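You operate a simulated robot arm through the tools that you are given. There is no shell and no other tool. Be economical: measure what you need, move in short steps, check, and stop when the job is done.

You are at the controls of a simulated two-armed robot. One attempt, no reset.

TASK
Pour all the milk into the plain glass cup, stir it and serve it on the black saucer.
Fine: hold it steady with one hand and stir with the latte spoon in the other; frother jug and spoon back. Set down upright: frother jug.

The check looks at the end state, three seconds after you hand in, the way a careful person would. Anything else that was tipped, shoved, dropped, spilled or broken makes it a failure.

THE ROBOT
Two 6-joint arms with fingered hands on one trunk, on a base that drives. Base frame: it is fixed to the floor where the robot stands at the start and does not move with it; the origin is under the middle of the robot, x ahead of it, y to its left, z up; the surface under the hand at the start is at about z = 910. Units: mm, rad, N and s.
The left shoulder is at the start at [50, 170, 1060], the right one opposite. With the tool pointing down near the work surface each hand reaches from about 520 to 780 mm from the robot's upright axis, wherever it stands, measured 20 degrees to its own side. Places, roughly: latte spoon (19x3x2 cm) [500, -400, 900]; middle of the black saucer [400, -300, 900]. Payload 3.5 kg a hand.
Tool frame (each hand has its own): the origin (TCP) lies between the finger pads and is the grasp point; the fingertips stand 26 mm ahead of it; z points along the fingers, y is the line along which they close. Largest opening 132 mm; the body of the gripper starts 73 mm behind the TCP. The gripper is a hand of 3 fingers: y runs from the thumb to the fingers, the wrist lies at [0, 0, -234] in the tool frame.
Orientation is that of the tool frame in the base frame, as a unit quaternion [w, x, y, z]. With the fingers straight down and closing along the base's y, the tool's x points along the base's -x, its y along +y and its z along -z.

THE INTERFACE
- The arms move only by the tool step_arm. It takes "left_motion", "right_motion" or both (then of equal length, played together; a hand with none holds still); each is a list of rows, each a list of 6 numbers: the shift along the base's x, y, z in mm, then the turn, a rotation vector about the base's x, y, z in rad. In form: [[tx, ty, tz, ax, ay, az], ...]. A call has 1 to 12 rows; each row shifts and turns the commanded pose from where the row before left it. Rows are played at 5 a second. More than 50 mm and 0.15 rad between two rows, and nothing of the call is played. A pose out of reach is approached as far as the arm can. The call stops where the force on the tool passes 40 N (or 10 N more than at its start, if that is more) or the arm is blocked; 0.2 s more then pass. In this call time passes only in rows, and 0.2 s behind the last. It gives the time, the measured TCP pose, the force on the tool (base axes), the opening and the grip force at its end, in the units of the frame above (readings bear some noise), with the torque about the TCP (base axes, N m) and any sound that the robot's microphone picked up.
- Cameras (640 x 400 px; columns grow to the right, rows downward): "scene" is now at [27.1, -31.3, 1640.3]; the picture's right is [-0.43, -0.90, 0.00], its down [-0.75, 0.36, -0.56] and it looks along [0.51, -0.24, -0.83] (base axes); focal length 259 px, centre (320, 200). "left" rides on the left gripper at [-62, 3, -92] in its tool frame; the picture's right is [-0.05, -1.00, 0.00], its down [0.83, -0.04, -0.56] and it looks along [0.56, -0.03, 0.83] (tool axes); focal length 230 px, centre (320, 200). "right" rides on the right gripper at [62, 3, -92] in its tool frame; the picture's right is [-0.05, 1.00, 0.00], its down [-0.83, -0.04, -0.56] and it looks along [-0.55, -0.03, 0.83] (tool axes); focal length 230 px, centre (320, 200). There is no depth. A picture from a camera that has moved, and an enlarged one, comes with that camera's place and axes in the base frame and with its lens.
- grab_frame(camera): a new picture of that camera. The clock stands still meanwhile.
- raise_lower(by): slides the trunk up (or, below 0, down) by that many mm; the arms and the scene camera ride with it, the base frame stays. It gives what a move gives, with no picture.
- steer(legs): drives the robot by 1 to 6 legs, each [ahead, left, turn to the left] in mm, mm and rad, along the robot's own axes; the way and the turn of a leg run together, so that a leg with both is an arc; at most 1500 mm and 3.142 rad a leg. The arms and the cameras ride along, it lands a little off, and it stops where it bumps. It gives what a move gives.
- move_fingers(finger1, finger2, thumb_bend, hand): sets how far each is bent, from 0 (flat) to 100 (curled in); at 30 the hand is open as for a grip, at 70 the pads meet at the TCP. One left out holds its place. A second passes; each finger stops where it meets its share of the squeeze, and holds until it gets a number again. It is the only way to open and close the hand. It gives what a move gives, with no picture; readings hold the bend of each and the force on the fingers (four entries, about 0 where the hand has none), thumb and palm.
- turn_head(pan, tilt): turns the head with the scene camera to pan (to the left, within 1.501 rad either way) and tilt (down, from -0.506 to 1.204), counted from straight ahead of the robot. It gives what a move gives.
- enlarge(camera, box): a new picture of the part [left, top, right, bottom] of that camera's present view, enlarged. The clock stands still meanwhile.
- job_done(): hands the job in; it is judged then, once.

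Go step by step. Nothing tells you exact positions but the pictures and the camera data: compare them with the known pose of the tool, close in by small moves and look again before you grip or let go. The budget is 120 turns and 88 pictures, counting those below and the enlarged ones. Unless the task says otherwise, let go and move clear before handing in, and close with one line.

The tools are called after ">>>" by a JSON object that holds its "fn" and its "kwargs". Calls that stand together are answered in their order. step_arm: Moves the arms, as the interface text tells. Its arguments: {"type":"object","properties":{"left_motion":{"type":"array","items":{"type":"array","items":{"type":"number"}}},"right_motion":{"type":"array","items":{"type":"array","items":{"type":"number"}}}},"required":[]} The other tools are called the same way: raise_lower (by) slides the trunk up or down; move_fingers (finger1, finger2, thumb_bend, hand) moves the fingers one by one; steer (legs) drives the base; turn_head (pan, tilt) turns the head that bears the scene camera; grab_frame (camera) takes a picture; enlarge (camera, box) takes an enlarged picture of a part of a camera's view; job_done () hands the job in.

At the start:

```text
time: 0.0
left_eef_pos: [667.8, 69.0, 1000.5]
left_tcp_rot: [0.001, 0.0, 1.0, -0.001]
left_ft_force: [0.4, 0.3, -0.3]
left_torque: [0.01, 0.03, -0.02]
left_gripper_width: 131.9
left_gripper_force: 0.0
left_shape: jaw
left_bend: [30.0, 30.0, 30.0]
left_finger forces: [0.0, 0.0, 0.0, 0.0, 0.0, 0.1]
right_eef_pos: [444.1, -448.1, 999.0]
right_tcp_rot: [-0.001, 0.0, 1.0, 0.0]
right_ft_force: [-0.3, -1.7, 0.2]
right_torque: [-0.01, 0.04, -0.01]
right_gripper_width: 131.9
right_gripper_force: 0.1
right_shape: jaw
right_bend: [30.0, 30.0, 30.0]
right_finger forces: [0.0, 0.1, 0.1, 0.1, 0.0, 0.0]
trunk travel left (down, up): [-675.0, 35.0]
robot x, y, heading: [-2.8, -0.6, 0.001]
head pan, tilt: [-0.45, 0.974]
```

scene: 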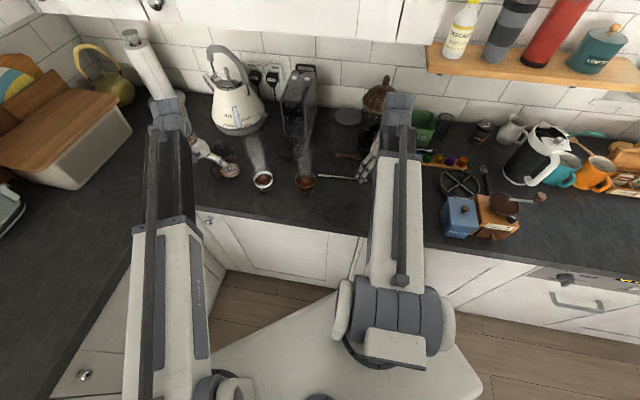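
right: 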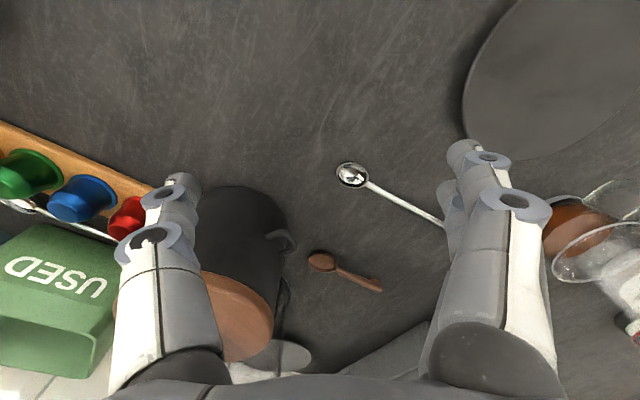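
left: 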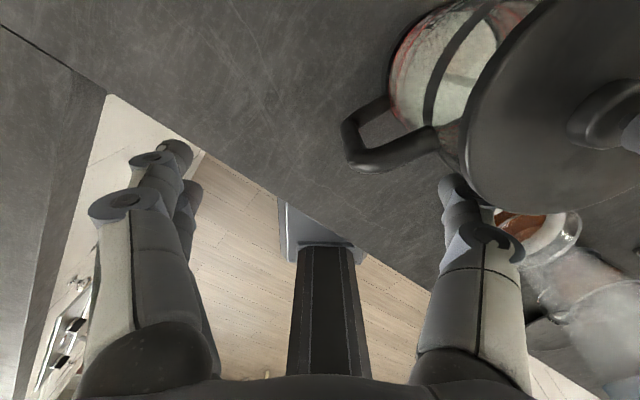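

I see a cluttered counter: two glass cups near the middle, a spoon, something pot-like under the left hand and more items to the right. I'll enlarge the scene to identify the jug, cups and saucer.

>>> {"fn": "enlarge", "kwargs": {"camera": "scene", "box": [190, 90, 390, 215]}}

>>> {"fn": "enlarge", "kwargs": {"camera": "scene", "box": [400, 90, 640, 240]}}

```text
3.20 times, centred on (290, 152) of scene
camera zoom: at [27.1, -31.3, 1640.3], right [-0.43, -0.9, 0.0], down [-0.75, 0.36, -0.56], along [0.51, -0.24, -0.83], focal length 829 px, centre (416, 352)
```

zoom: 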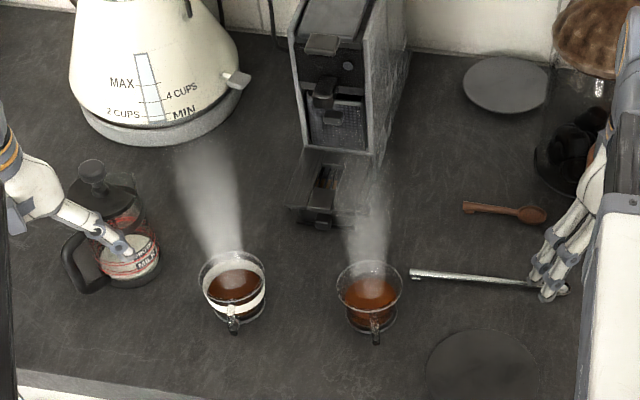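

```text
2.67 times, centred on (520, 165) of scene
camera zoom: at [27.1, -31.3, 1640.3], right [-0.43, -0.9, 0.0], down [-0.75, 0.36, -0.56], along [0.51, -0.24, -0.83], focal length 691 px, centre (-213, 293)
```

zoom: 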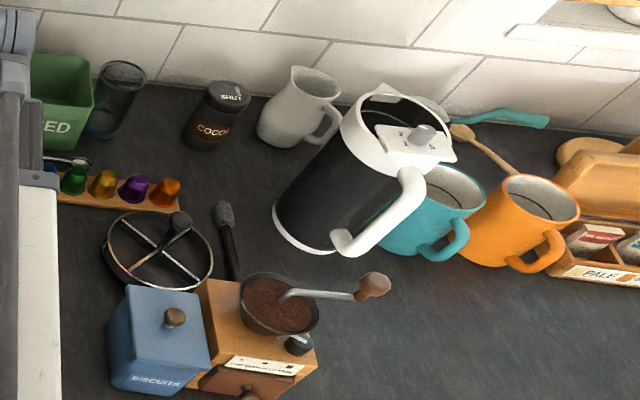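

The jug labelled MILK (black lid with knob, handle toward me and left) is at about (720, -7); the plain cup is at about (531, -218), the black saucer at about (420, -305), and the spoon runs from (578, -292) to (479, -440). I'll move the left hand clear and raise both hands to see better.

>>> {"fn": "step_arm", "kwargs": {"left_motion": [[0, 0, 30, 0, 0, 0], [-20, 40, 20, 0, 0, 0], [-20, 40, 10, 0, 0, 0], [-20, 40, 0, 0, 0, 0], [-20, 40, 0, 0, 0, 0]], "right_motion": [[0, 0, 30, 0, 0, 0], [0, -20, 30, 0, 0, 0], [0, -30, 30, 0, 0, 0], [0, -30, 30, 0, 0, 0], [0, -30, 0, 0, 0, 0]]}}

>>> {"fn": "turn_head", "kwargs": {"pan": -0.2, "tilt": 0.9}}

>>> {"fn": "grab_frame", "kwargs": {"camera": "scene"}}

>>> {"fn": "grab_frame", "kwargs": {"camera": "left"}}

>>> {"fn": "grab_frame", "kwargs": {"camera": "right"}}

```text
time: 1.2
left_eef_pos: [588.6, 227.3, 1059.7]
left_tcp_rot: [0.0, 0.0, 1.0, 0.0]
left_ft_force: [-0.4, -0.3, -0.1]
left_torque: [-0.01, -0.01, 0.0]
left_gripper_width: 131.8
left_gripper_force: 0.0
left_shape: jaw
left_bend: [30.0, 30.0, 30.0]
left_finger forces: [0.0, 0.0, 0.1, 0.0, 0.0, 0.0]
right_eef_pos: [447.4, -561.1, 1122.4]
right_tcp_rot: [0.0, 0.001, 1.0, -0.001]
right_ft_force: [0.1, 0.0, 0.6]
right_torque: [-0.04, -0.01, -0.03]
right_gripper_width: 131.9
right_gripper_force: 0.0
right_shape: jaw
right_bend: [30.0, 30.0, 30.0]
right_finger forces: [0.0, 0.0, 0.0, 0.0, 0.1, 0.0]
trunk travel left (down, up): [-675.0, 35.0]
robot x, y, heading: [1.6, -1.7, 0.001]
head pan, tilt: [-0.45, 0.974]
```

```text
time: 2.0
left_eef_pos: [586.7, 230.0, 1058.7]
left_tcp_rot: [0.0, 0.001, 1.0, 0.0]
left_ft_force: [0.9, 0.6, 0.1]
left_torque: [-0.01, 0.02, -0.05]
left_gripper_width: 132.2
left_gripper_force: 0.1
left_shape: jaw
left_bend: [30.0, 30.0, 30.0]
left_finger forces: [0.0, 0.0, 0.0, 0.1, 0.1, 0.0]
right_eef_pos: [445.9, -558.3, 1121.2]
right_tcp_rot: [0.0, 0.001, 1.0, 0.001]
right_ft_force: [-1.1, -0.5, -0.1]
right_torque: [0.0, 0.0, 0.02]
right_gripper_width: 132.1
right_gripper_force: 0.1
right_shape: jaw
right_bend: [30.0, 30.0, 30.0]
right_finger forces: [0.0, 0.0, 0.0, 0.0, 0.0, 0.1]
trunk travel left (down, up): [-675.0, 35.0]
robot x, y, heading: [0.8, -1.5, -0.002]
head pan, tilt: [-0.201, 0.901]
```

```text
82 pictures are left
camera scene: at [37.0, -15.3, 1645.7], right [-0.2, -0.98, 0.0], down [-0.77, 0.16, -0.62], along [0.61, -0.12, -0.78], focal length 259 px, centre (320, 200)
```

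scene: 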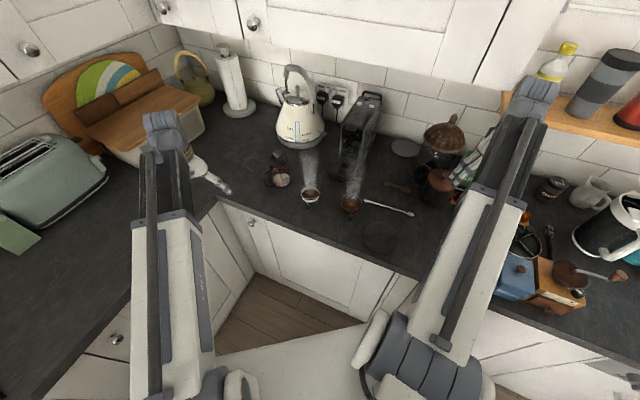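

```text
81 pictures are left
camera left: at [648.9, 233.6, 1150.4], right [0.05, -1.0, 0.0], down [-0.83, -0.04, 0.55], along [-0.55, -0.03, -0.83], focal length 230 px, centre (320, 200)
```

left: 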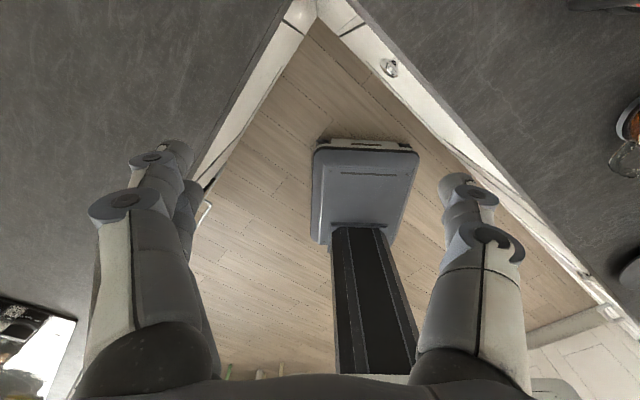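

```text
80 pictures are left
camera right: at [384.7, -554.7, 1212.6], right [0.05, 1.0, 0.0], down [0.83, -0.04, 0.56], along [0.55, -0.03, -0.83], focal length 230 px, centre (320, 200)
```

right: 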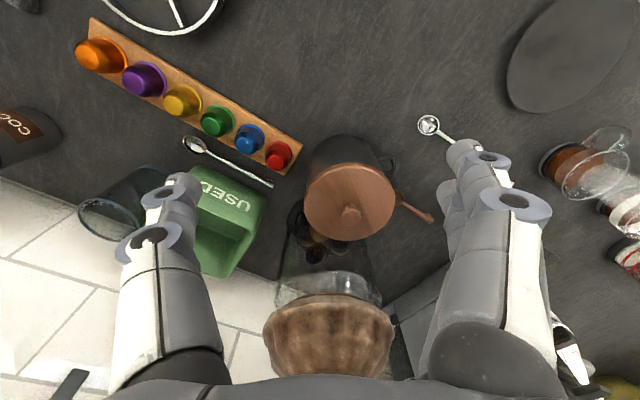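

The counter is L-shaped and the jug, cups and spoon are all in view. I'll zoom on them from here.

>>> {"fn": "enlarge", "kwargs": {"camera": "scene", "box": [255, 140, 335, 212]}}

>>> {"fn": "enlarge", "kwargs": {"camera": "scene", "box": [320, 170, 440, 260]}}

>>> {"fn": "enlarge", "kwargs": {"camera": "scene", "box": [540, 160, 640, 250]}}

```text
5.56 times, centred on (295, 176) of scene
camera zoom: at [37.0, -15.3, 1645.7], right [-0.2, -0.98, 0.0], down [-0.77, 0.16, -0.62], along [0.61, -0.12, -0.78], focal length 1439 px, centre (459, 333)
```

zoom: 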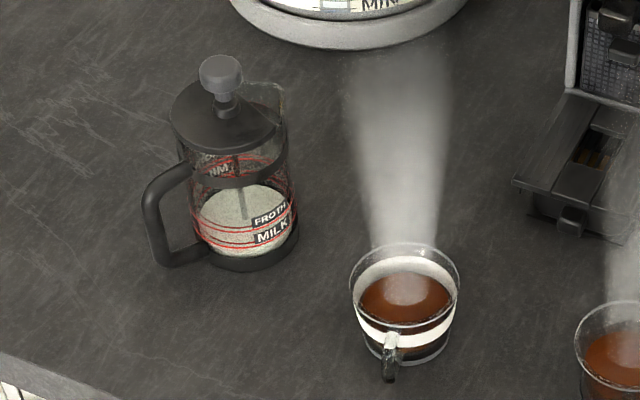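

```text
4.44 times, centred on (380, 215) of scene
camera zoom: at [37.0, -15.3, 1645.7], right [-0.2, -0.98, 0.0], down [-0.77, 0.16, -0.62], along [0.61, -0.12, -0.78], focal length 1152 px, centre (53, 133)
```

zoom: 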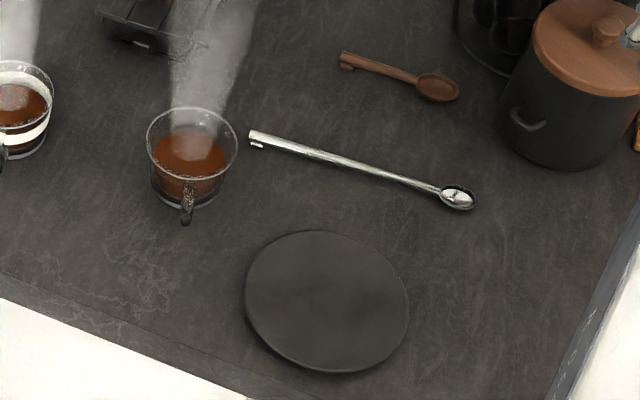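

```text
4.44 times, centred on (590, 205) of scene
camera zoom: at [37.0, -15.3, 1645.7], right [-0.2, -0.98, 0.0], down [-0.77, 0.16, -0.62], along [0.61, -0.12, -0.78], focal length 1152 px, centre (-880, 178)
```

zoom: 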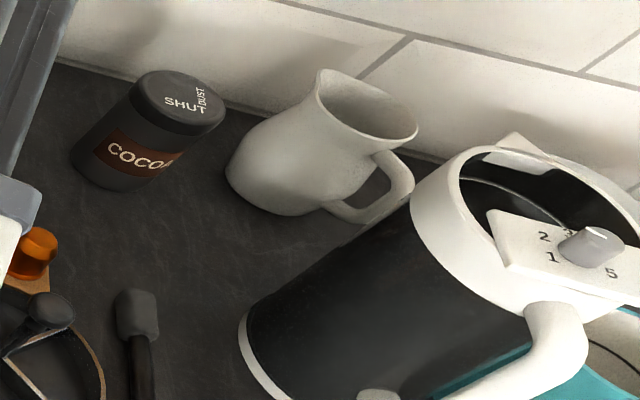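

The frother jug is the glass press marked FROTH MILK at about (712, -8), with its handle toward +y and spout toward -y. I'll grip its body with the left hand pointing horizontally in from the handle side, starting by turning the hand.

>>> {"fn": "step_arm", "kwargs": {"left_motion": [[6, -5, 5, 0, 0, -0.138], [6, -5, 5, 0, 0, -0.138], [6, -5, 5, 0, 0, -0.138], [6, -5, 5, 0, 0, -0.138], [6, -5, 5, 0, 0, -0.138], [6, -5, 5, 0, 0, -0.138], [6, -5, 5, 0, 0, -0.138], [6, -5, 5, 0, 0, -0.138], [6, -5, 5, 0, 0, -0.138], [6, -5, 5, 0, 0, -0.138]]}}

>>> {"fn": "step_arm", "kwargs": {"left_motion": [[0, 0, 0, -0.14, -0.027, 0], [0, 0, 0, -0.14, -0.027, 0], [0, 0, 0, -0.14, -0.027, 0], [0, 0, 0, -0.14, -0.027, 0], [0, 0, 0, -0.14, -0.027, 0], [0, 0, 0, -0.14, -0.027, 0], [0, 0, 0, -0.14, -0.027, 0], [0, 0, 0, -0.14, -0.027, 0], [0, 0, 0, -0.14, -0.027, 0], [0, 0, 0, -0.14, -0.027, 0], [0, 0, 0, -0.14, -0.027, 0]]}}

>>> {"fn": "grab_frame", "kwargs": {"camera": "left"}}

>>> {"fn": "grab_frame", "kwargs": {"camera": "scene"}}

```text
time: 4.2
left_eef_pos: [648.8, 179.4, 1109.0]
left_tcp_rot: [0.001, 0.638, 0.77, -0.001]
left_ft_force: [0.2, -0.3, 0.0]
left_torque: [0.0, 0.01, 0.01]
left_gripper_width: 131.8
left_gripper_force: 0.1
left_shape: jaw
left_bend: [30.0, 30.0, 30.0]
left_finger forces: [0.0, 0.0, 0.0, 0.0, 0.0, 0.0]
right_eef_pos: [445.1, -558.9, 1120.2]
right_tcp_rot: [0.0, 0.0, 1.0, 0.0]
right_ft_force: [-0.3, -0.1, -0.1]
right_torque: [-0.01, 0.01, 0.02]
right_gripper_width: 131.9
right_gripper_force: 0.0
right_shape: jaw
right_bend: [30.0, 30.0, 30.0]
right_finger forces: [0.1, 0.1, 0.0, 0.0, 0.1, 0.1]
trunk travel left (down, up): [-675.0, 35.0]
robot x, y, heading: [-2.6, 3.0, 0.001]
head pan, tilt: [-0.201, 0.901]
```

```text
time: 6.6
left_eef_pos: [649.3, 178.6, 1109.6]
left_tcp_rot: [0.546, 0.45, 0.545, -0.449]
left_ft_force: [-0.2, -1.0, -0.4]
left_torque: [0.01, -0.01, -0.02]
left_gripper_width: 131.8
left_gripper_force: 0.1
left_shape: jaw
left_bend: [30.0, 30.0, 30.0]
left_finger forces: [0.0, 0.2, 0.0, 0.0, 0.0, 0.0]
right_eef_pos: [446.7, -557.9, 1120.5]
right_tcp_rot: [0.0, 0.0, 1.0, 0.0]
right_ft_force: [-1.1, -0.7, 0.4]
right_torque: [0.01, 0.06, 0.0]
right_gripper_width: 131.9
right_gripper_force: 0.0
right_shape: jaw
right_bend: [30.0, 30.0, 30.0]
right_finger forces: [0.0, 0.0, 0.1, 0.1, 0.0, 0.0]
trunk travel left (down, up): [-675.0, 35.0]
robot x, y, heading: [3.1, -0.2, -0.003]
head pan, tilt: [-0.201, 0.901]
```

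```text
76 pictures are left
camera left: at [633.9, 270.3, 1170.6], right [-0.98, -0.19, 0.05], down [-0.15, 0.54, -0.83], along [0.13, -0.82, -0.55], focal length 230 px, centre (320, 200)
```

left: 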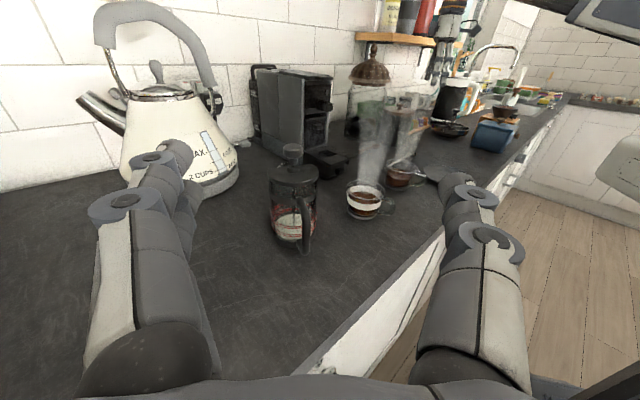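

```text
75 pictures are left
camera scene: at [37.1, -15.3, 1645.7], right [-0.2, -0.98, 0.0], down [-0.77, 0.16, -0.62], along [0.61, -0.12, -0.78], focal length 259 px, centre (320, 200)
```

scene: 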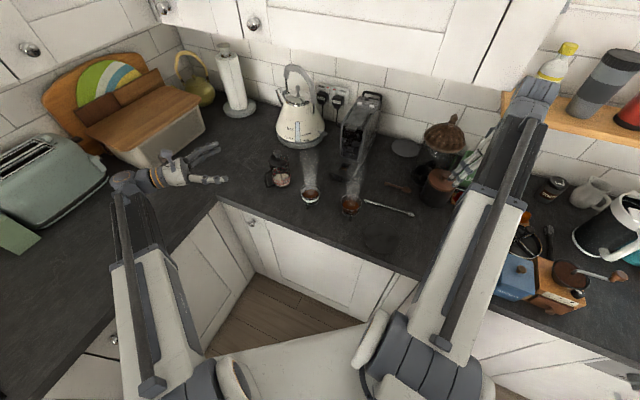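

The view is clear; I'll zoom in on the jug to fix its handle direction.

>>> {"fn": "enlarge", "kwargs": {"camera": "left", "box": [240, 135, 352, 260]}}

>>> {"fn": "enlarge", "kwargs": {"camera": "left", "box": [335, 135, 455, 235]}}

```text
3.20 times, centred on (296, 198) of left
camera zoom: at [633.9, 270.3, 1170.6], right [-0.98, -0.19, 0.05], down [-0.15, 0.54, -0.83], along [0.13, -0.82, -0.55], focal length 736 px, centre (397, 208)
```

zoom: 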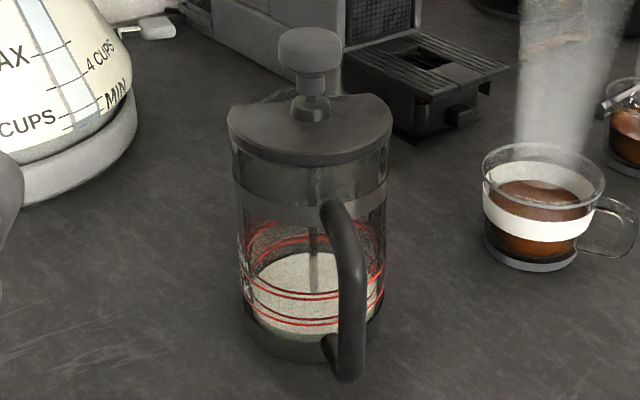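

```text
4.00 times, centred on (395, 185) of left
camera zoom: at [633.9, 270.3, 1170.6], right [-0.98, -0.19, 0.05], down [-0.15, 0.54, -0.83], along [0.13, -0.82, -0.55], focal length 920 px, centre (20, 260)
```

zoom: 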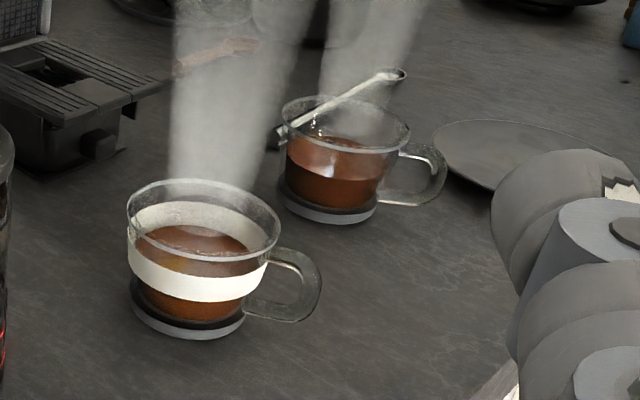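

The jug axis is at about (718, -8) and the cup levels look fine. I'm moving to a pre-grasp behind the handle, tilting the hand slightly down so the wrist clears the counter.

>>> {"fn": "step_arm", "kwargs": {"left_motion": [[10, -10, -30, 0, 0, -0.06], [12, -16, -35, 0, 0, 0], [10, -15, -35, 0.147, 0.02, 0], [8, -15, -30, 0, 0, 0], [8, -13, -12, 0, 0, 0]]}}

>>> {"fn": "grab_frame", "kwargs": {"camera": "left"}}

>>> {"fn": "enlarge", "kwargs": {"camera": "scene", "box": [200, 120, 340, 220]}}

```text
time: 7.8
left_eef_pos: [696.5, 107.1, 966.3]
left_tcp_rot: [0.49, 0.5, 0.57, -0.429]
left_ft_force: [0.8, -0.6, -0.2]
left_torque: [0.0, 0.01, 0.02]
left_gripper_width: 131.8
left_gripper_force: 0.1
left_shape: jaw
left_bend: [30.0, 30.0, 30.0]
left_finger forces: [0.0, 0.0, 0.1, 0.1, 0.1, 0.0]
right_eef_pos: [445.5, -557.4, 1121.0]
right_tcp_rot: [0.001, 0.0, 1.0, 0.0]
right_ft_force: [0.2, 0.6, -0.6]
right_torque: [0.02, 0.01, 0.02]
right_gripper_width: 131.6
right_gripper_force: 0.0
right_shape: jaw
right_bend: [30.0, 30.0, 30.0]
right_finger forces: [0.0, 0.1, 0.0, 0.1, 0.1, 0.0]
trunk travel left (down, up): [-675.0, 35.0]
robot x, y, heading: [-1.4, 1.9, 0.002]
head pan, tilt: [-0.201, 0.901]
```

```text
72 pictures are left
camera left: at [688.8, 191.1, 1041.5], right [-0.99, -0.14, 0.05], down [-0.13, 0.66, -0.74], along [0.07, -0.74, -0.67], focal length 230 px, centre (320, 200)
```

left: 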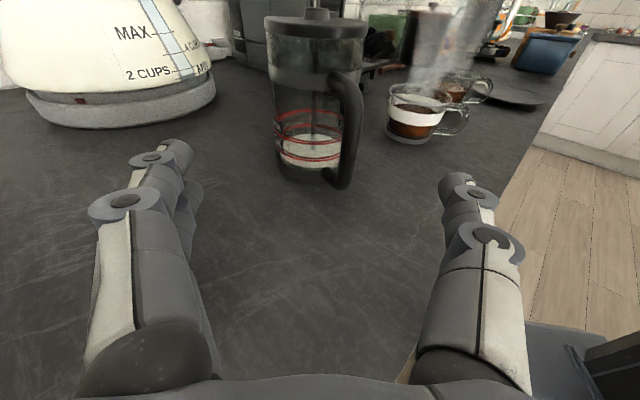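

```text
4.00 times, centred on (270, 170) of scene
camera zoom: at [37.1, -15.4, 1645.7], right [-0.2, -0.98, 0.0], down [-0.77, 0.16, -0.62], along [0.61, -0.12, -0.78], focal length 1036 px, centre (520, 320)
```

zoom: 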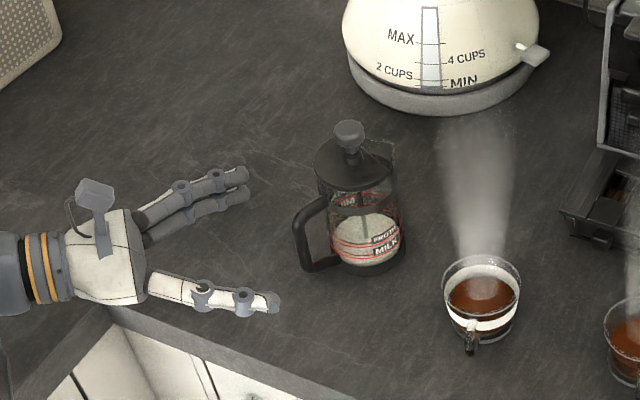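

The handle actually points to about 120° azimuth, so I'm turning the hand 0.3 rad to align with it and then advancing partway.

>>> {"fn": "step_arm", "kwargs": {"left_motion": [[-12, -4, 0, 0, 0, 0.15], [-12, -5, 0, 0, 0, 0.15], [8, -18, 0, 0, 0, 0], [8, -18, 0, 0, 0, 0], [8, -18, 0, 0, 0, 0]]}}

>>> {"fn": "grab_frame", "kwargs": {"camera": "left"}}

>>> {"fn": "enlarge", "kwargs": {"camera": "scene", "box": [200, 120, 340, 220]}}

```text
time: 9.0
left_eef_pos: [695.1, 48.3, 966.7]
left_tcp_rot: [0.549, 0.409, 0.638, -0.352]
left_ft_force: [-0.6, -0.2, 0.3]
left_torque: [-0.04, -0.01, 0.0]
left_gripper_width: 131.8
left_gripper_force: 0.0
left_shape: jaw
left_bend: [30.0, 30.0, 30.0]
left_finger forces: [0.1, 0.0, 0.0, 0.0, 0.0, 0.1]
right_eef_pos: [445.9, -557.0, 1119.6]
right_tcp_rot: [0.0, 0.0, 1.0, 0.0]
right_ft_force: [-1.2, 0.9, -1.0]
right_torque: [0.01, 0.03, 0.0]
right_gripper_width: 132.0
right_gripper_force: 0.0
right_shape: jaw
right_bend: [30.0, 30.0, 30.0]
right_finger forces: [0.0, 0.0, 0.1, 0.0, 0.0, 0.0]
trunk travel left (down, up): [-675.0, 35.0]
robot x, y, heading: [-1.3, -2.8, 0.005]
head pan, tilt: [-0.201, 0.901]
```

```text
70 pictures are left
camera left: at [663.4, 124.2, 1041.3], right [-0.9, -0.42, 0.05], down [-0.32, 0.59, -0.74], along [0.28, -0.68, -0.67], focal length 230 px, centre (320, 200)
```

left: 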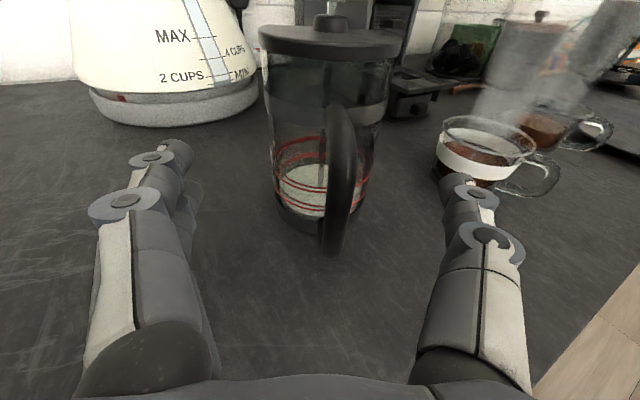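

```text
4.00 times, centred on (270, 170) of scene
camera zoom: at [37.0, -15.5, 1645.7], right [-0.2, -0.98, 0.0], down [-0.77, 0.16, -0.62], along [0.61, -0.12, -0.78], focal length 1036 px, centre (520, 320)
```

zoom: 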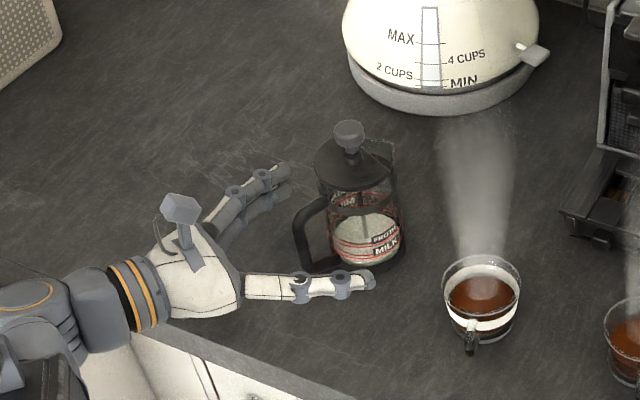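

Aligned with the handle. I'm advancing the remaining 55 mm around the jug.

>>> {"fn": "step_arm", "kwargs": {"left_motion": [[8, -17, 0, 0, 0, 0], [8, -17, 0, 0, 0, 0], [7.5, -16, 0, 0, 0, 0]]}}

>>> {"fn": "grab_frame", "kwargs": {"camera": "left"}}

>>> {"fn": "enlarge", "kwargs": {"camera": "scene", "box": [200, 120, 340, 220]}}

```text
time: 9.8
left_eef_pos: [718.8, -2.2, 967.8]
left_tcp_rot: [0.549, 0.41, 0.638, -0.352]
left_ft_force: [0.6, -0.4, -0.7]
left_torque: [-0.03, 0.03, 0.01]
left_gripper_width: 131.7
left_gripper_force: 0.1
left_shape: jaw
left_bend: [30.0, 30.0, 30.0]
left_finger forces: [0.1, 0.1, 0.0, 0.1, 0.0, 0.0]
right_eef_pos: [445.9, -558.6, 1120.2]
right_tcp_rot: [-0.001, 0.001, 1.0, 0.0]
right_ft_force: [-0.1, -0.8, 0.9]
right_torque: [-0.04, -0.01, 0.01]
right_gripper_width: 131.8
right_gripper_force: 0.0
right_shape: jaw
right_bend: [30.0, 30.0, 30.0]
right_finger forces: [0.1, 0.0, 0.0, 0.0, 0.0, 0.1]
trunk travel left (down, up): [-675.0, 35.0]
robot x, y, heading: [0.4, 0.6, 0.001]
head pan, tilt: [-0.201, 0.901]
```

```text
68 pictures are left
camera left: at [687.8, 73.9, 1041.2], right [-0.9, -0.42, 0.05], down [-0.32, 0.59, -0.74], along [0.28, -0.68, -0.67], focal length 230 px, centre (320, 200)
```

left: 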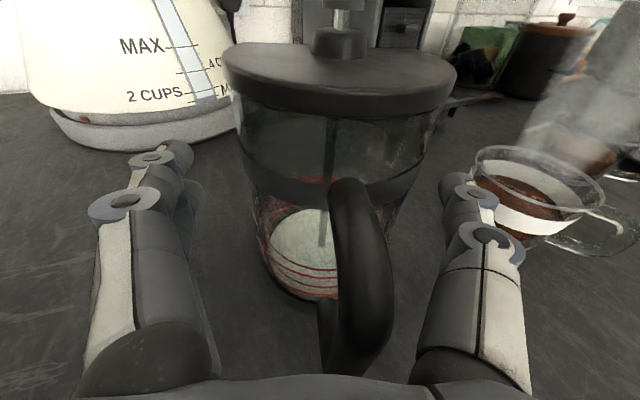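

```text
4.00 times, centred on (270, 170) of scene
camera zoom: at [37.0, -15.5, 1645.7], right [-0.2, -0.98, 0.0], down [-0.77, 0.16, -0.62], along [0.61, -0.12, -0.78], focal length 1036 px, centre (520, 320)
```

zoom: 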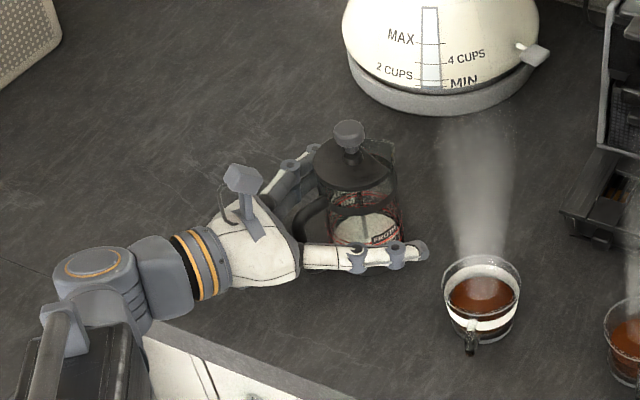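

The jug sits between thumb and fingers with the handle clear of the palm. Closing in two stages.

>>> {"fn": "move_fingers", "kwargs": {"hand": "left", "finger1": 46, "finger2": 46, "thumb_bend": 46}}

>>> {"fn": "enlarge", "kwargs": {"camera": "left", "box": [100, 20, 560, 307]}}

```text
time: 10.8
left_eef_pos: [719.5, -2.8, 966.7]
left_tcp_rot: [0.549, 0.41, 0.638, -0.351]
left_ft_force: [-0.6, 0.2, -0.6]
left_torque: [0.01, 0.01, 0.0]
left_gripper_width: 82.0
left_gripper_force: 0.0
left_shape: fingers
left_bend: [46.0, 46.0, 46.0]
left_finger forces: [0.1, 0.1, 0.1, 0.1, 0.0, 0.1]
right_eef_pos: [444.9, -557.7, 1120.0]
right_tcp_rot: [0.0, -0.001, 1.0, 0.0]
right_ft_force: [-0.2, 0.1, -0.3]
right_torque: [0.03, 0.0, -0.01]
right_gripper_width: 132.1
right_gripper_force: 0.0
right_shape: jaw
right_bend: [30.0, 30.0, 30.0]
right_finger forces: [0.0, 0.1, 0.1, 0.0, 0.0, 0.1]
trunk travel left (down, up): [-675.0, 35.0]
robot x, y, heading: [0.4, -2.6, 0.0]
head pan, tilt: [-0.201, 0.901]
```

```text
1.39 times, centred on (330, 164) of left
camera zoom: at [687.5, 74.0, 1041.1], right [-0.9, -0.42, 0.05], down [-0.32, 0.59, -0.74], along [0.28, -0.68, -0.67], focal length 320 px, centre (306, 251)
```

zoom: 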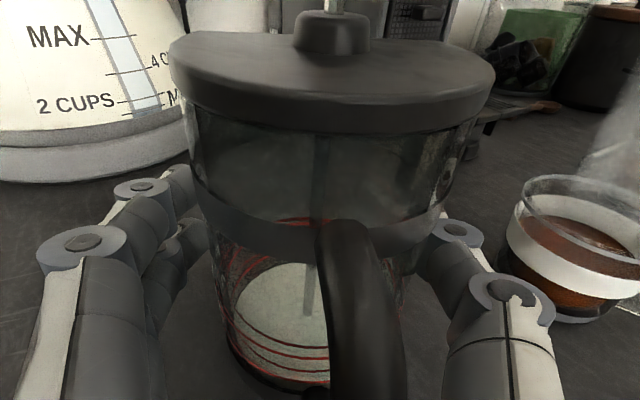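

Both sides look evenly spaced with no contact yet. Closing to grip.

>>> {"fn": "move_fingers", "kwargs": {"hand": "left", "finger1": 60, "finger2": 60, "thumb_bend": 60}}

>>> {"fn": "grab_frame", "kwargs": {"camera": "left"}}

```text
time: 11.8
left_eef_pos: [718.9, -3.1, 966.7]
left_tcp_rot: [0.55, 0.409, 0.638, -0.351]
left_ft_force: [-1.1, -1.1, -0.1]
left_torque: [0.0, 0.02, 0.02]
left_gripper_width: 54.2
left_gripper_force: 10.4
left_shape: fingers
left_bend: [54.0, 54.0, 57.0]
left_finger forces: [4.9, 4.9, 0.0, 0.1, 10.5, 0.0]
right_eef_pos: [445.9, -558.7, 1121.1]
right_tcp_rot: [0.001, 0.0, 1.0, 0.0]
right_ft_force: [-0.6, 0.2, 0.6]
right_torque: [-0.02, -0.01, 0.01]
right_gripper_width: 131.8
right_gripper_force: 0.1
right_shape: jaw
right_bend: [30.0, 30.0, 30.0]
right_finger forces: [0.0, 0.1, 0.1, 0.0, 0.0, 0.1]
trunk travel left (down, up): [-675.0, 35.0]
robot x, y, heading: [1.0, 0.2, 0.0]
head pan, tilt: [-0.201, 0.901]
```

```text
65 pictures are left
camera left: at [687.5, 74.0, 1041.2], right [-0.9, -0.42, 0.05], down [-0.32, 0.59, -0.74], along [0.28, -0.68, -0.67], focal length 230 px, centre (320, 200)
```

left: 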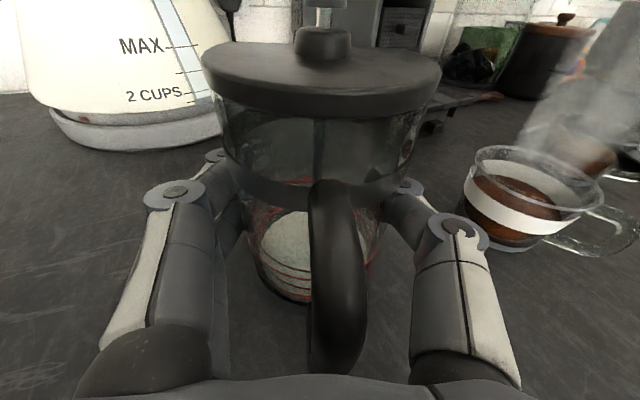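

Gripped at 54 mm. Lifting a little to test the hold.

>>> {"fn": "step_arm", "kwargs": {"left_motion": [[0, 0, 8, 0, 0, 0], [0, 0, 12, 0, 0, 0], [0, 0, 20, 0, 0, 0], [0, 0, 20, 0, 0, 0]]}}

>>> {"fn": "grab_frame", "kwargs": {"camera": "left"}}

```text
time: 12.8
left_eef_pos: [719.3, -3.6, 1027.5]
left_tcp_rot: [0.55, 0.409, 0.638, -0.352]
left_ft_force: [0.2, -1.4, -1.9]
left_torque: [0.0, -0.03, 0.02]
left_gripper_width: 54.1
left_gripper_force: 10.5
left_shape: fingers
left_bend: [54.0, 54.0, 57.0]
left_finger forces: [5.3, 5.3, 0.0, 0.0, 10.1, 0.0]
right_eef_pos: [447.3, -558.1, 1121.7]
right_tcp_rot: [0.0, 0.0, 1.0, 0.0]
right_ft_force: [0.0, 0.3, 0.3]
right_torque: [0.0, 0.01, 0.02]
right_gripper_width: 131.7
right_gripper_force: 0.1
right_shape: jaw
right_bend: [30.0, 30.0, 30.0]
right_finger forces: [0.0, 0.1, 0.0, 0.0, 0.1, 0.0]
trunk travel left (down, up): [-675.0, 35.0]
robot x, y, heading: [-0.8, 1.1, -0.0]
head pan, tilt: [-0.201, 0.901]
```

```text
64 pictures are left
camera left: at [688.1, 72.4, 1102.2], right [-0.9, -0.42, 0.05], down [-0.32, 0.59, -0.74], along [0.28, -0.68, -0.67], focal length 230 px, centre (320, 200)
```

left: 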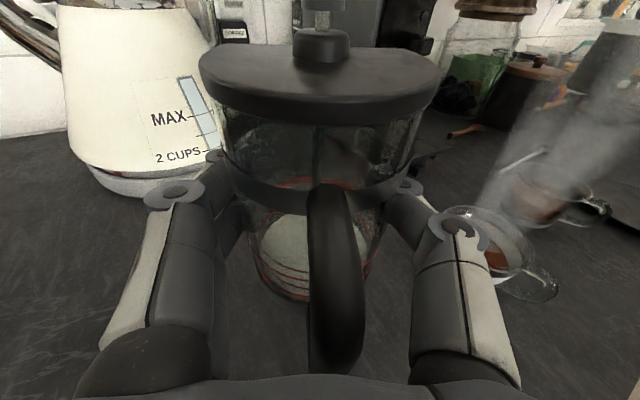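

The jug is held firmly (about 0.2 kg). I'm lifting higher, then carrying it toward the plain cup at about (539, -226) while turning the spout to -y.

>>> {"fn": "step_arm", "kwargs": {"left_motion": [[0, 0, 20, 0, 0, 0], [0, 0, 20, 0, 0, 0], [0, 0, 20, 0, 0, 0], [-18, -14.6, 0, 0, 0, -0.0433], [-18, -14.6, 0, 0, 0, -0.0433], [-18, -14.6, 0, 0, 0, -0.0433], [-18, -14.6, 0, 0, 0, -0.0433], [-18, -14.6, 0, 0, 0, -0.0433], [-18, -14.6, 0, 0, 0, -0.0433]]}}

>>> {"fn": "grab_frame", "kwargs": {"camera": "scene"}}

```text
time: 14.8
left_eef_pos: [610.3, -91.6, 1086.4]
left_tcp_rot: [0.499, 0.489, 0.579, -0.421]
left_ft_force: [-0.1, -0.1, -2.8]
left_torque: [0.0, -0.02, 0.01]
left_gripper_width: 54.0
left_gripper_force: 10.0
left_shape: fingers
left_bend: [54.0, 54.0, 57.0]
left_finger forces: [5.2, 5.3, 0.1, 0.0, 10.4, 0.1]
right_eef_pos: [445.9, -557.9, 1118.6]
right_tcp_rot: [0.0, 0.0, 1.0, 0.0]
right_ft_force: [-0.1, 0.4, 0.8]
right_torque: [-0.02, 0.0, 0.02]
right_gripper_width: 132.0
right_gripper_force: 0.0
right_shape: jaw
right_bend: [30.0, 30.0, 30.0]
right_finger forces: [0.1, 0.0, 0.0, 0.0, 0.0, 0.1]
trunk travel left (down, up): [-675.0, 35.0]
robot x, y, heading: [-1.1, 4.7, -0.002]
head pan, tilt: [-0.201, 0.901]
```

```text
63 pictures are left
camera scene: at [37.1, -15.6, 1645.7], right [-0.2, -0.98, 0.0], down [-0.77, 0.16, -0.62], along [0.61, -0.12, -0.78], focal length 259 px, centre (320, 200)
```

scene: 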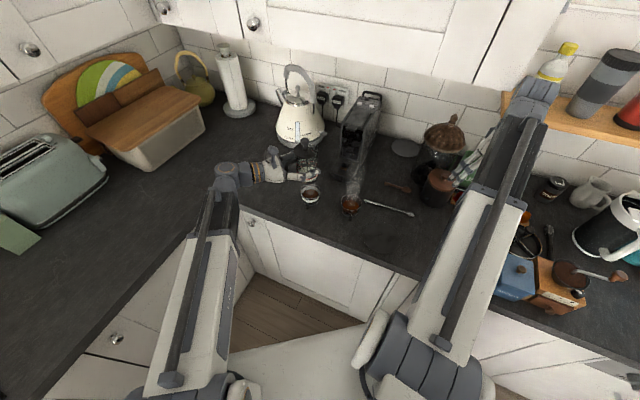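

Path is clear. Finishing the transit and starting to tilt, well above the cup, before checking where the spout is.

>>> {"fn": "step_arm", "kwargs": {"left_motion": [[-18, -14.6, 0, 0, 0, -0.0433], [-18, -14.6, 0, 0, 0, -0.0433], [-18, -14.6, 0, 0, 0, -0.0433], [-18, -14.6, 0, 0, 0, -0.0433], [0, 0, 0, 0.1, 0, 0], [0, 0, 0, 0.1, 0, 0], [0, 0, 0, 0.1, 0, 0], [0, 0, 0, 0.1, 0, 0], [0, 0, 0, 0.1, 0, 0], [0, 0, 0, 0.1, 0, 0], [0, 0, 0, 0.1, 0, 0]]}}

>>> {"fn": "enlarge", "kwargs": {"camera": "scene", "box": [270, 120, 430, 220]}}

>>> {"fn": "grab_frame", "kwargs": {"camera": "right"}}

```text
time: 17.2
left_eef_pos: [539.3, -148.8, 1088.0]
left_tcp_rot: [0.248, 0.662, 0.661, -0.25]
left_ft_force: [0.2, 0.1, -1.8]
left_torque: [0.04, -0.02, 0.0]
left_gripper_width: 54.3
left_gripper_force: 10.4
left_shape: fingers
left_bend: [54.0, 54.0, 57.0]
left_finger forces: [5.3, 5.3, 0.0, 0.1, 10.5, 0.1]
right_eef_pos: [446.0, -557.4, 1119.8]
right_tcp_rot: [0.001, 0.0, 1.0, 0.0]
right_ft_force: [0.6, 0.0, 0.3]
right_torque: [-0.03, -0.01, 0.03]
right_gripper_width: 131.9
right_gripper_force: 0.1
right_shape: jaw
right_bend: [30.0, 30.0, 30.0]
right_finger forces: [0.0, 0.0, 0.1, 0.1, 0.0, 0.0]
trunk travel left (down, up): [-675.0, 35.0]
robot x, y, heading: [0.8, 2.2, 0.001]
head pan, tilt: [-0.201, 0.901]
```

```text
4.00 times, centred on (350, 170) of scene
camera zoom: at [37.1, -15.7, 1645.7], right [-0.2, -0.98, 0.0], down [-0.77, 0.16, -0.62], along [0.61, -0.12, -0.78], focal length 1036 px, centre (200, 320)
```

zoom: 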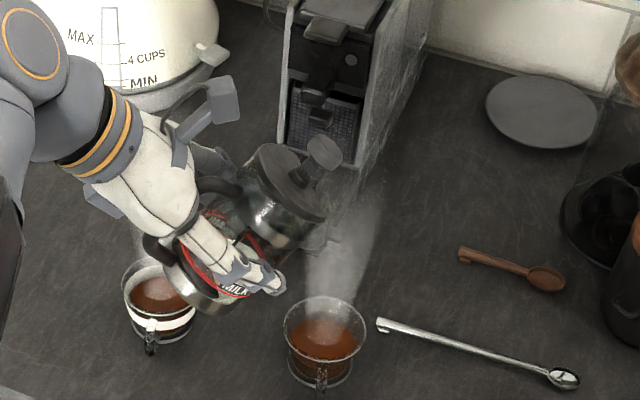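

```text
61 pictures are left
camera right: at [384.7, -555.1, 1212.3], right [0.05, 1.0, 0.0], down [0.83, -0.04, 0.56], along [0.55, -0.03, -0.83], focal length 230 px, centre (320, 200)
```

right: 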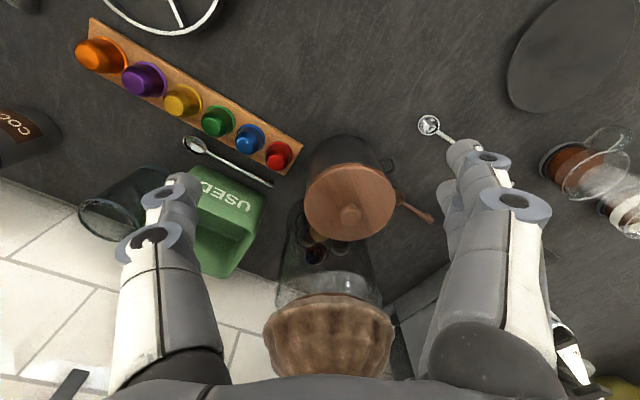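

The jug is tilted about 40° and the spout is near the cup in plan. I'll bring the right hand closer so its camera gives a second view of the pour.

>>> {"fn": "step_arm", "kwargs": {"right_motion": [[0, 35, 0, 0, 0, 0], [0, 35, 0, 0, 0, 0], [0, 35, 0, 0, 0, 0]]}}

>>> {"fn": "enlarge", "kwargs": {"camera": "right", "box": [440, 80, 640, 205]}}

>>> {"fn": "enlarge", "kwargs": {"camera": "scene", "box": [315, 145, 375, 220]}}

```text
time: 18.0
left_eef_pos: [539.1, -148.5, 1088.3]
left_tcp_rot: [0.249, 0.662, 0.661, -0.249]
left_ft_force: [-0.6, 0.0, -1.9]
left_torque: [-0.03, 0.01, 0.0]
left_gripper_width: 53.9
left_gripper_force: 10.8
left_shape: fingers
left_bend: [54.0, 54.0, 57.0]
left_finger forces: [5.4, 5.3, 0.0, 0.0, 10.5, 0.1]
right_eef_pos: [445.4, -451.1, 1120.9]
right_tcp_rot: [0.001, 0.0, 1.0, 0.0]
right_ft_force: [-0.3, 0.7, 0.2]
right_torque: [-0.03, 0.04, 0.02]
right_gripper_width: 131.8
right_gripper_force: 0.2
right_shape: jaw
right_bend: [30.0, 30.0, 30.0]
right_finger forces: [0.0, 0.0, 0.0, 0.0, 0.0, 0.1]
trunk travel left (down, up): [-675.0, 35.0]
robot x, y, heading: [0.9, -4.9, 0.002]
head pan, tilt: [-0.201, 0.901]
```

```text
3.20 times, centred on (540, 142) of right
camera zoom: at [383.7, -448.1, 1212.9], right [0.05, 1.0, 0.0], down [0.83, -0.04, 0.56], along [0.55, -0.03, -0.83], focal length 736 px, centre (-384, 384)
```

zoom: 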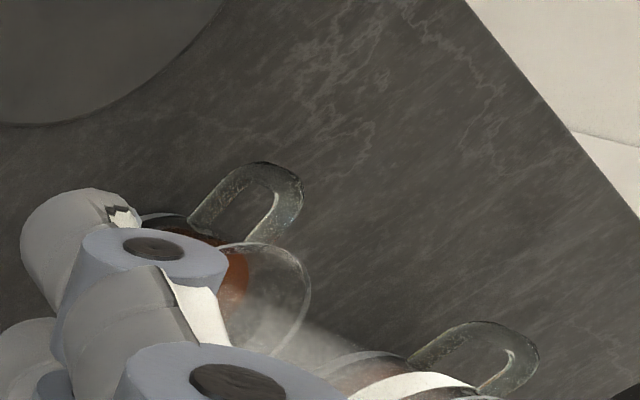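

```text
5.33 times, centred on (345, 182) of scene
camera zoom: at [37.2, -14.4, 1645.7], right [-0.2, -0.98, 0.0], down [-0.77, 0.16, -0.62], along [0.61, -0.12, -0.78], focal length 1382 px, centre (187, 293)
```

zoom: 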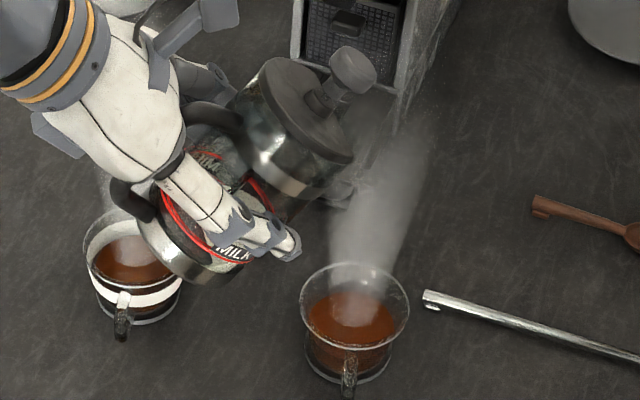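

The spout seems slightly behind my estimate; I'll compare the jug's pose in the hand with the left camera.

>>> {"fn": "grab_frame", "kwargs": {"camera": "left"}}

```text
58 pictures are left
camera left: at [542.4, -133.5, 1197.4], right [-1.0, -0.04, 0.03], down [-0.04, 0.99, -0.13], along [-0.03, -0.13, -0.99], focal length 230 px, centre (320, 200)
```

left: 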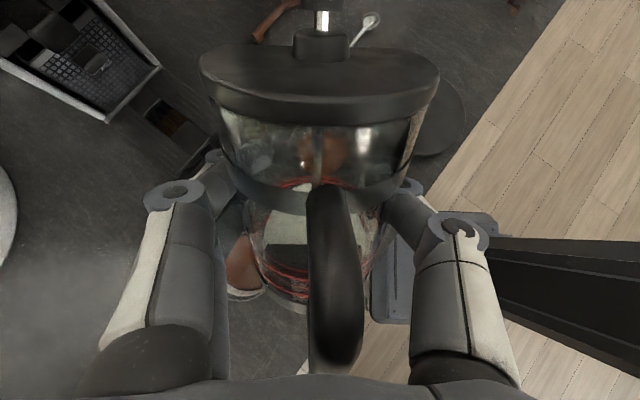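

The jug is fixed in the hand, with its axis perhaps a few mm behind the TCP. One tight zoom to find the spout tip itself.

>>> {"fn": "enlarge", "kwargs": {"camera": "scene", "box": [325, 150, 365, 180]}}

```text
13.33 times, centred on (345, 165) of scene
camera zoom: at [37.2, -14.4, 1645.7], right [-0.2, -0.98, 0.0], down [-0.77, 0.16, -0.62], along [0.61, -0.12, -0.78], focal length 3454 px, centre (-13, 667)
```

zoom: 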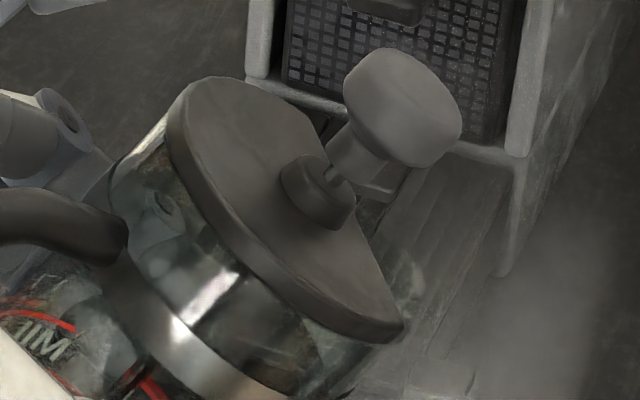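

The spout tip is at about (543, -217, 1103), matching my model. I'm lowering and tilting to about 65° with the lip kept over the cup.

>>> {"fn": "step_arm", "kwargs": {"left_motion": [[-1, 0, -20, 0.087, 0, 0], [-1, 0, -20, 0.087, 0, 0], [-1, 0, -20, 0.087, 0, 0], [-1, 0, -19, 0.087, 0, 0], [0, -0.6, 3, 0.044, 0, 0], [0, -0.6, 3, 0.044, 0, 0]]}}

>>> {"fn": "enlarge", "kwargs": {"camera": "scene", "box": [315, 145, 375, 220]}}

```text
time: 19.4
left_eef_pos: [535.5, -151.5, 1013.9]
left_tcp_rot: [0.099, 0.701, 0.699, -0.101]
left_ft_force: [0.2, 0.4, -2.5]
left_torque: [0.05, 0.01, -0.05]
left_gripper_width: 54.2
left_gripper_force: 11.2
left_shape: fingers
left_bend: [54.0, 54.0, 57.0]
left_finger forces: [5.4, 5.3, 0.0, 0.0, 10.5, 0.0]
right_eef_pos: [443.6, -453.0, 1119.0]
right_tcp_rot: [0.001, 0.0, 1.0, 0.0]
right_ft_force: [0.3, 1.0, 0.0]
right_torque: [0.02, 0.01, 0.0]
right_gripper_width: 131.9
right_gripper_force: 0.1
right_shape: jaw
right_bend: [30.0, 30.0, 30.0]
right_finger forces: [0.1, 0.1, 0.1, 0.1, 0.0, 0.1]
trunk travel left (down, up): [-675.0, 35.0]
robot x, y, heading: [-0.1, 1.7, -0.001]
head pan, tilt: [-0.201, 0.901]
```

```text
5.33 times, centred on (345, 182) of scene
camera zoom: at [37.1, -15.6, 1645.7], right [-0.2, -0.98, 0.0], down [-0.77, 0.16, -0.62], along [0.61, -0.12, -0.78], focal length 1382 px, centre (187, 293)
```

zoom: 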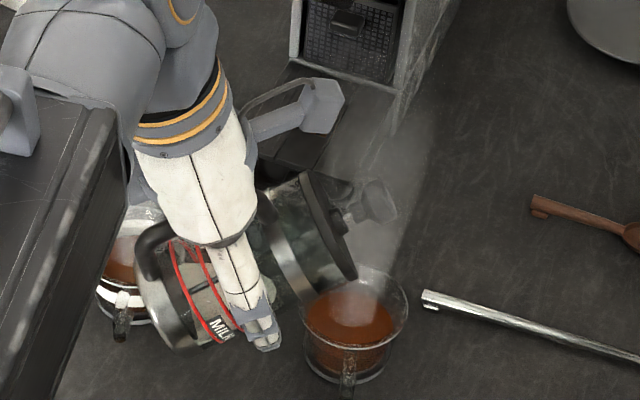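

The lip is over the cup. Continuing to tilt slowly to about 78°.

>>> {"fn": "step_arm", "kwargs": {"left_motion": [[0, -0.8, 2.8, 0.044, 0, 0], [0, -0.8, 2.8, 0.044, 0, 0], [0, -0.8, 2.8, 0.044, 0, 0], [0, -0.9, 2.8, 0.044, 0, 0], [0, -1.4, 2.7, 0.044, 0, 0], [0, 0, 0, 0, 0, 0], [0, 0, 0, 0, 0, 0]]}}

>>> {"fn": "enlarge", "kwargs": {"camera": "scene", "box": [315, 145, 375, 220]}}

```text
time: 21.0
left_eef_pos: [535.8, -154.8, 1029.0]
left_tcp_rot: [0.022, 0.707, 0.706, -0.024]
left_ft_force: [0.4, 0.1, -2.2]
left_torque: [0.04, 0.0, -0.02]
left_gripper_width: 54.3
left_gripper_force: 11.0
left_shape: fingers
left_bend: [54.0, 54.0, 57.0]
left_finger forces: [5.6, 5.2, 0.1, 0.0, 10.5, 0.1]
right_eef_pos: [443.9, -453.8, 1121.2]
right_tcp_rot: [0.0, 0.0, 1.0, -0.001]
right_ft_force: [-0.3, -0.1, -0.8]
right_torque: [-0.03, -0.01, 0.02]
right_gripper_width: 132.0
right_gripper_force: 0.0
right_shape: jaw
right_bend: [30.0, 30.0, 30.0]
right_finger forces: [0.1, 0.0, 0.0, 0.1, 0.0, 0.1]
trunk travel left (down, up): [-675.0, 35.0]
robot x, y, heading: [1.6, -2.3, -0.001]
head pan, tilt: [-0.201, 0.901]
```

```text
5.33 times, centred on (345, 182) of scene
camera zoom: at [37.1, -15.5, 1645.7], right [-0.2, -0.98, 0.0], down [-0.77, 0.16, -0.62], along [0.61, -0.12, -0.78], focal length 1382 px, centre (187, 293)
```

zoom: 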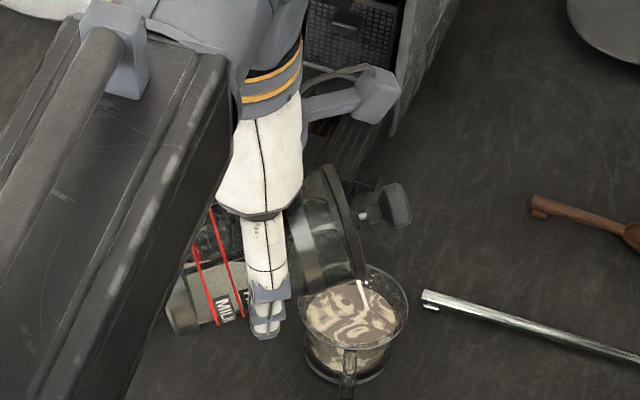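

Milk is flowing cleanly into the cup. Continuing gently to about 90°.

>>> {"fn": "step_arm", "kwargs": {"left_motion": [[0, 0, 0, 0, 0, 0], [0, 0, 0, 0, 0, 0], [0, -1.5, 2.7, 0.044, 0, 0], [0, 0, 0, 0, 0, 0], [0, -1.5, 2.7, 0.044, 0, 0], [0, 0, 0, 0, 0, 0], [0, -1.6, 2.6, 0.044, 0, 0], [0, 0, 0, 0, 0, 0], [0, -1.8, 2.5, 0.044, 0, 0], [0, 0, 0, 0, 0, 0], [0, 0, 0, 0, 0, 0]]}}

>>> {"fn": "enlarge", "kwargs": {"camera": "scene", "box": [315, 145, 375, 220]}}

```text
time: 23.4
left_eef_pos: [535.8, -161.6, 1037.9]
left_tcp_rot: [-0.04, 0.706, 0.706, 0.039]
left_ft_force: [0.2, 0.3, -1.4]
left_torque: [0.04, 0.0, 0.0]
left_gripper_width: 54.0
left_gripper_force: 11.0
left_shape: fingers
left_bend: [54.0, 54.0, 57.0]
left_finger forces: [5.7, 5.2, 0.0, 0.0, 10.6, 0.1]
right_eef_pos: [443.9, -452.3, 1121.5]
right_tcp_rot: [0.0, -0.001, 1.0, 0.0]
right_ft_force: [-0.5, -0.7, -0.1]
right_torque: [0.03, 0.01, 0.01]
right_gripper_width: 131.9
right_gripper_force: 0.1
right_shape: jaw
right_bend: [30.0, 30.0, 30.0]
right_finger forces: [0.0, 0.0, 0.0, 0.0, 0.1, 0.0]
trunk travel left (down, up): [-675.0, 35.0]
robot x, y, heading: [-2.7, -1.2, -0.003]
head pan, tilt: [-0.201, 0.901]
```

```text
5.33 times, centred on (345, 182) of scene
camera zoom: at [37.1, -15.5, 1645.7], right [-0.2, -0.98, 0.0], down [-0.77, 0.16, -0.62], along [0.61, -0.12, -0.78], focal length 1382 px, centre (187, 293)
```

zoom: 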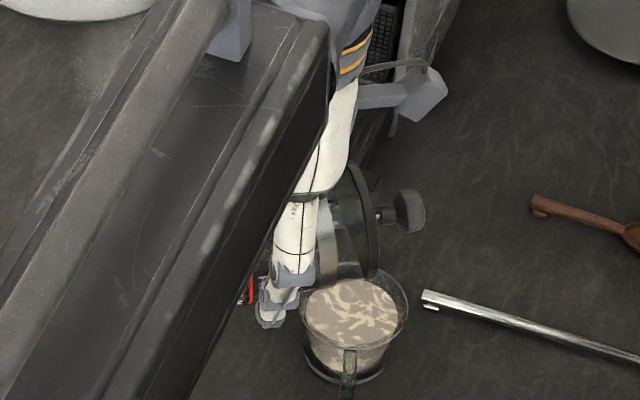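

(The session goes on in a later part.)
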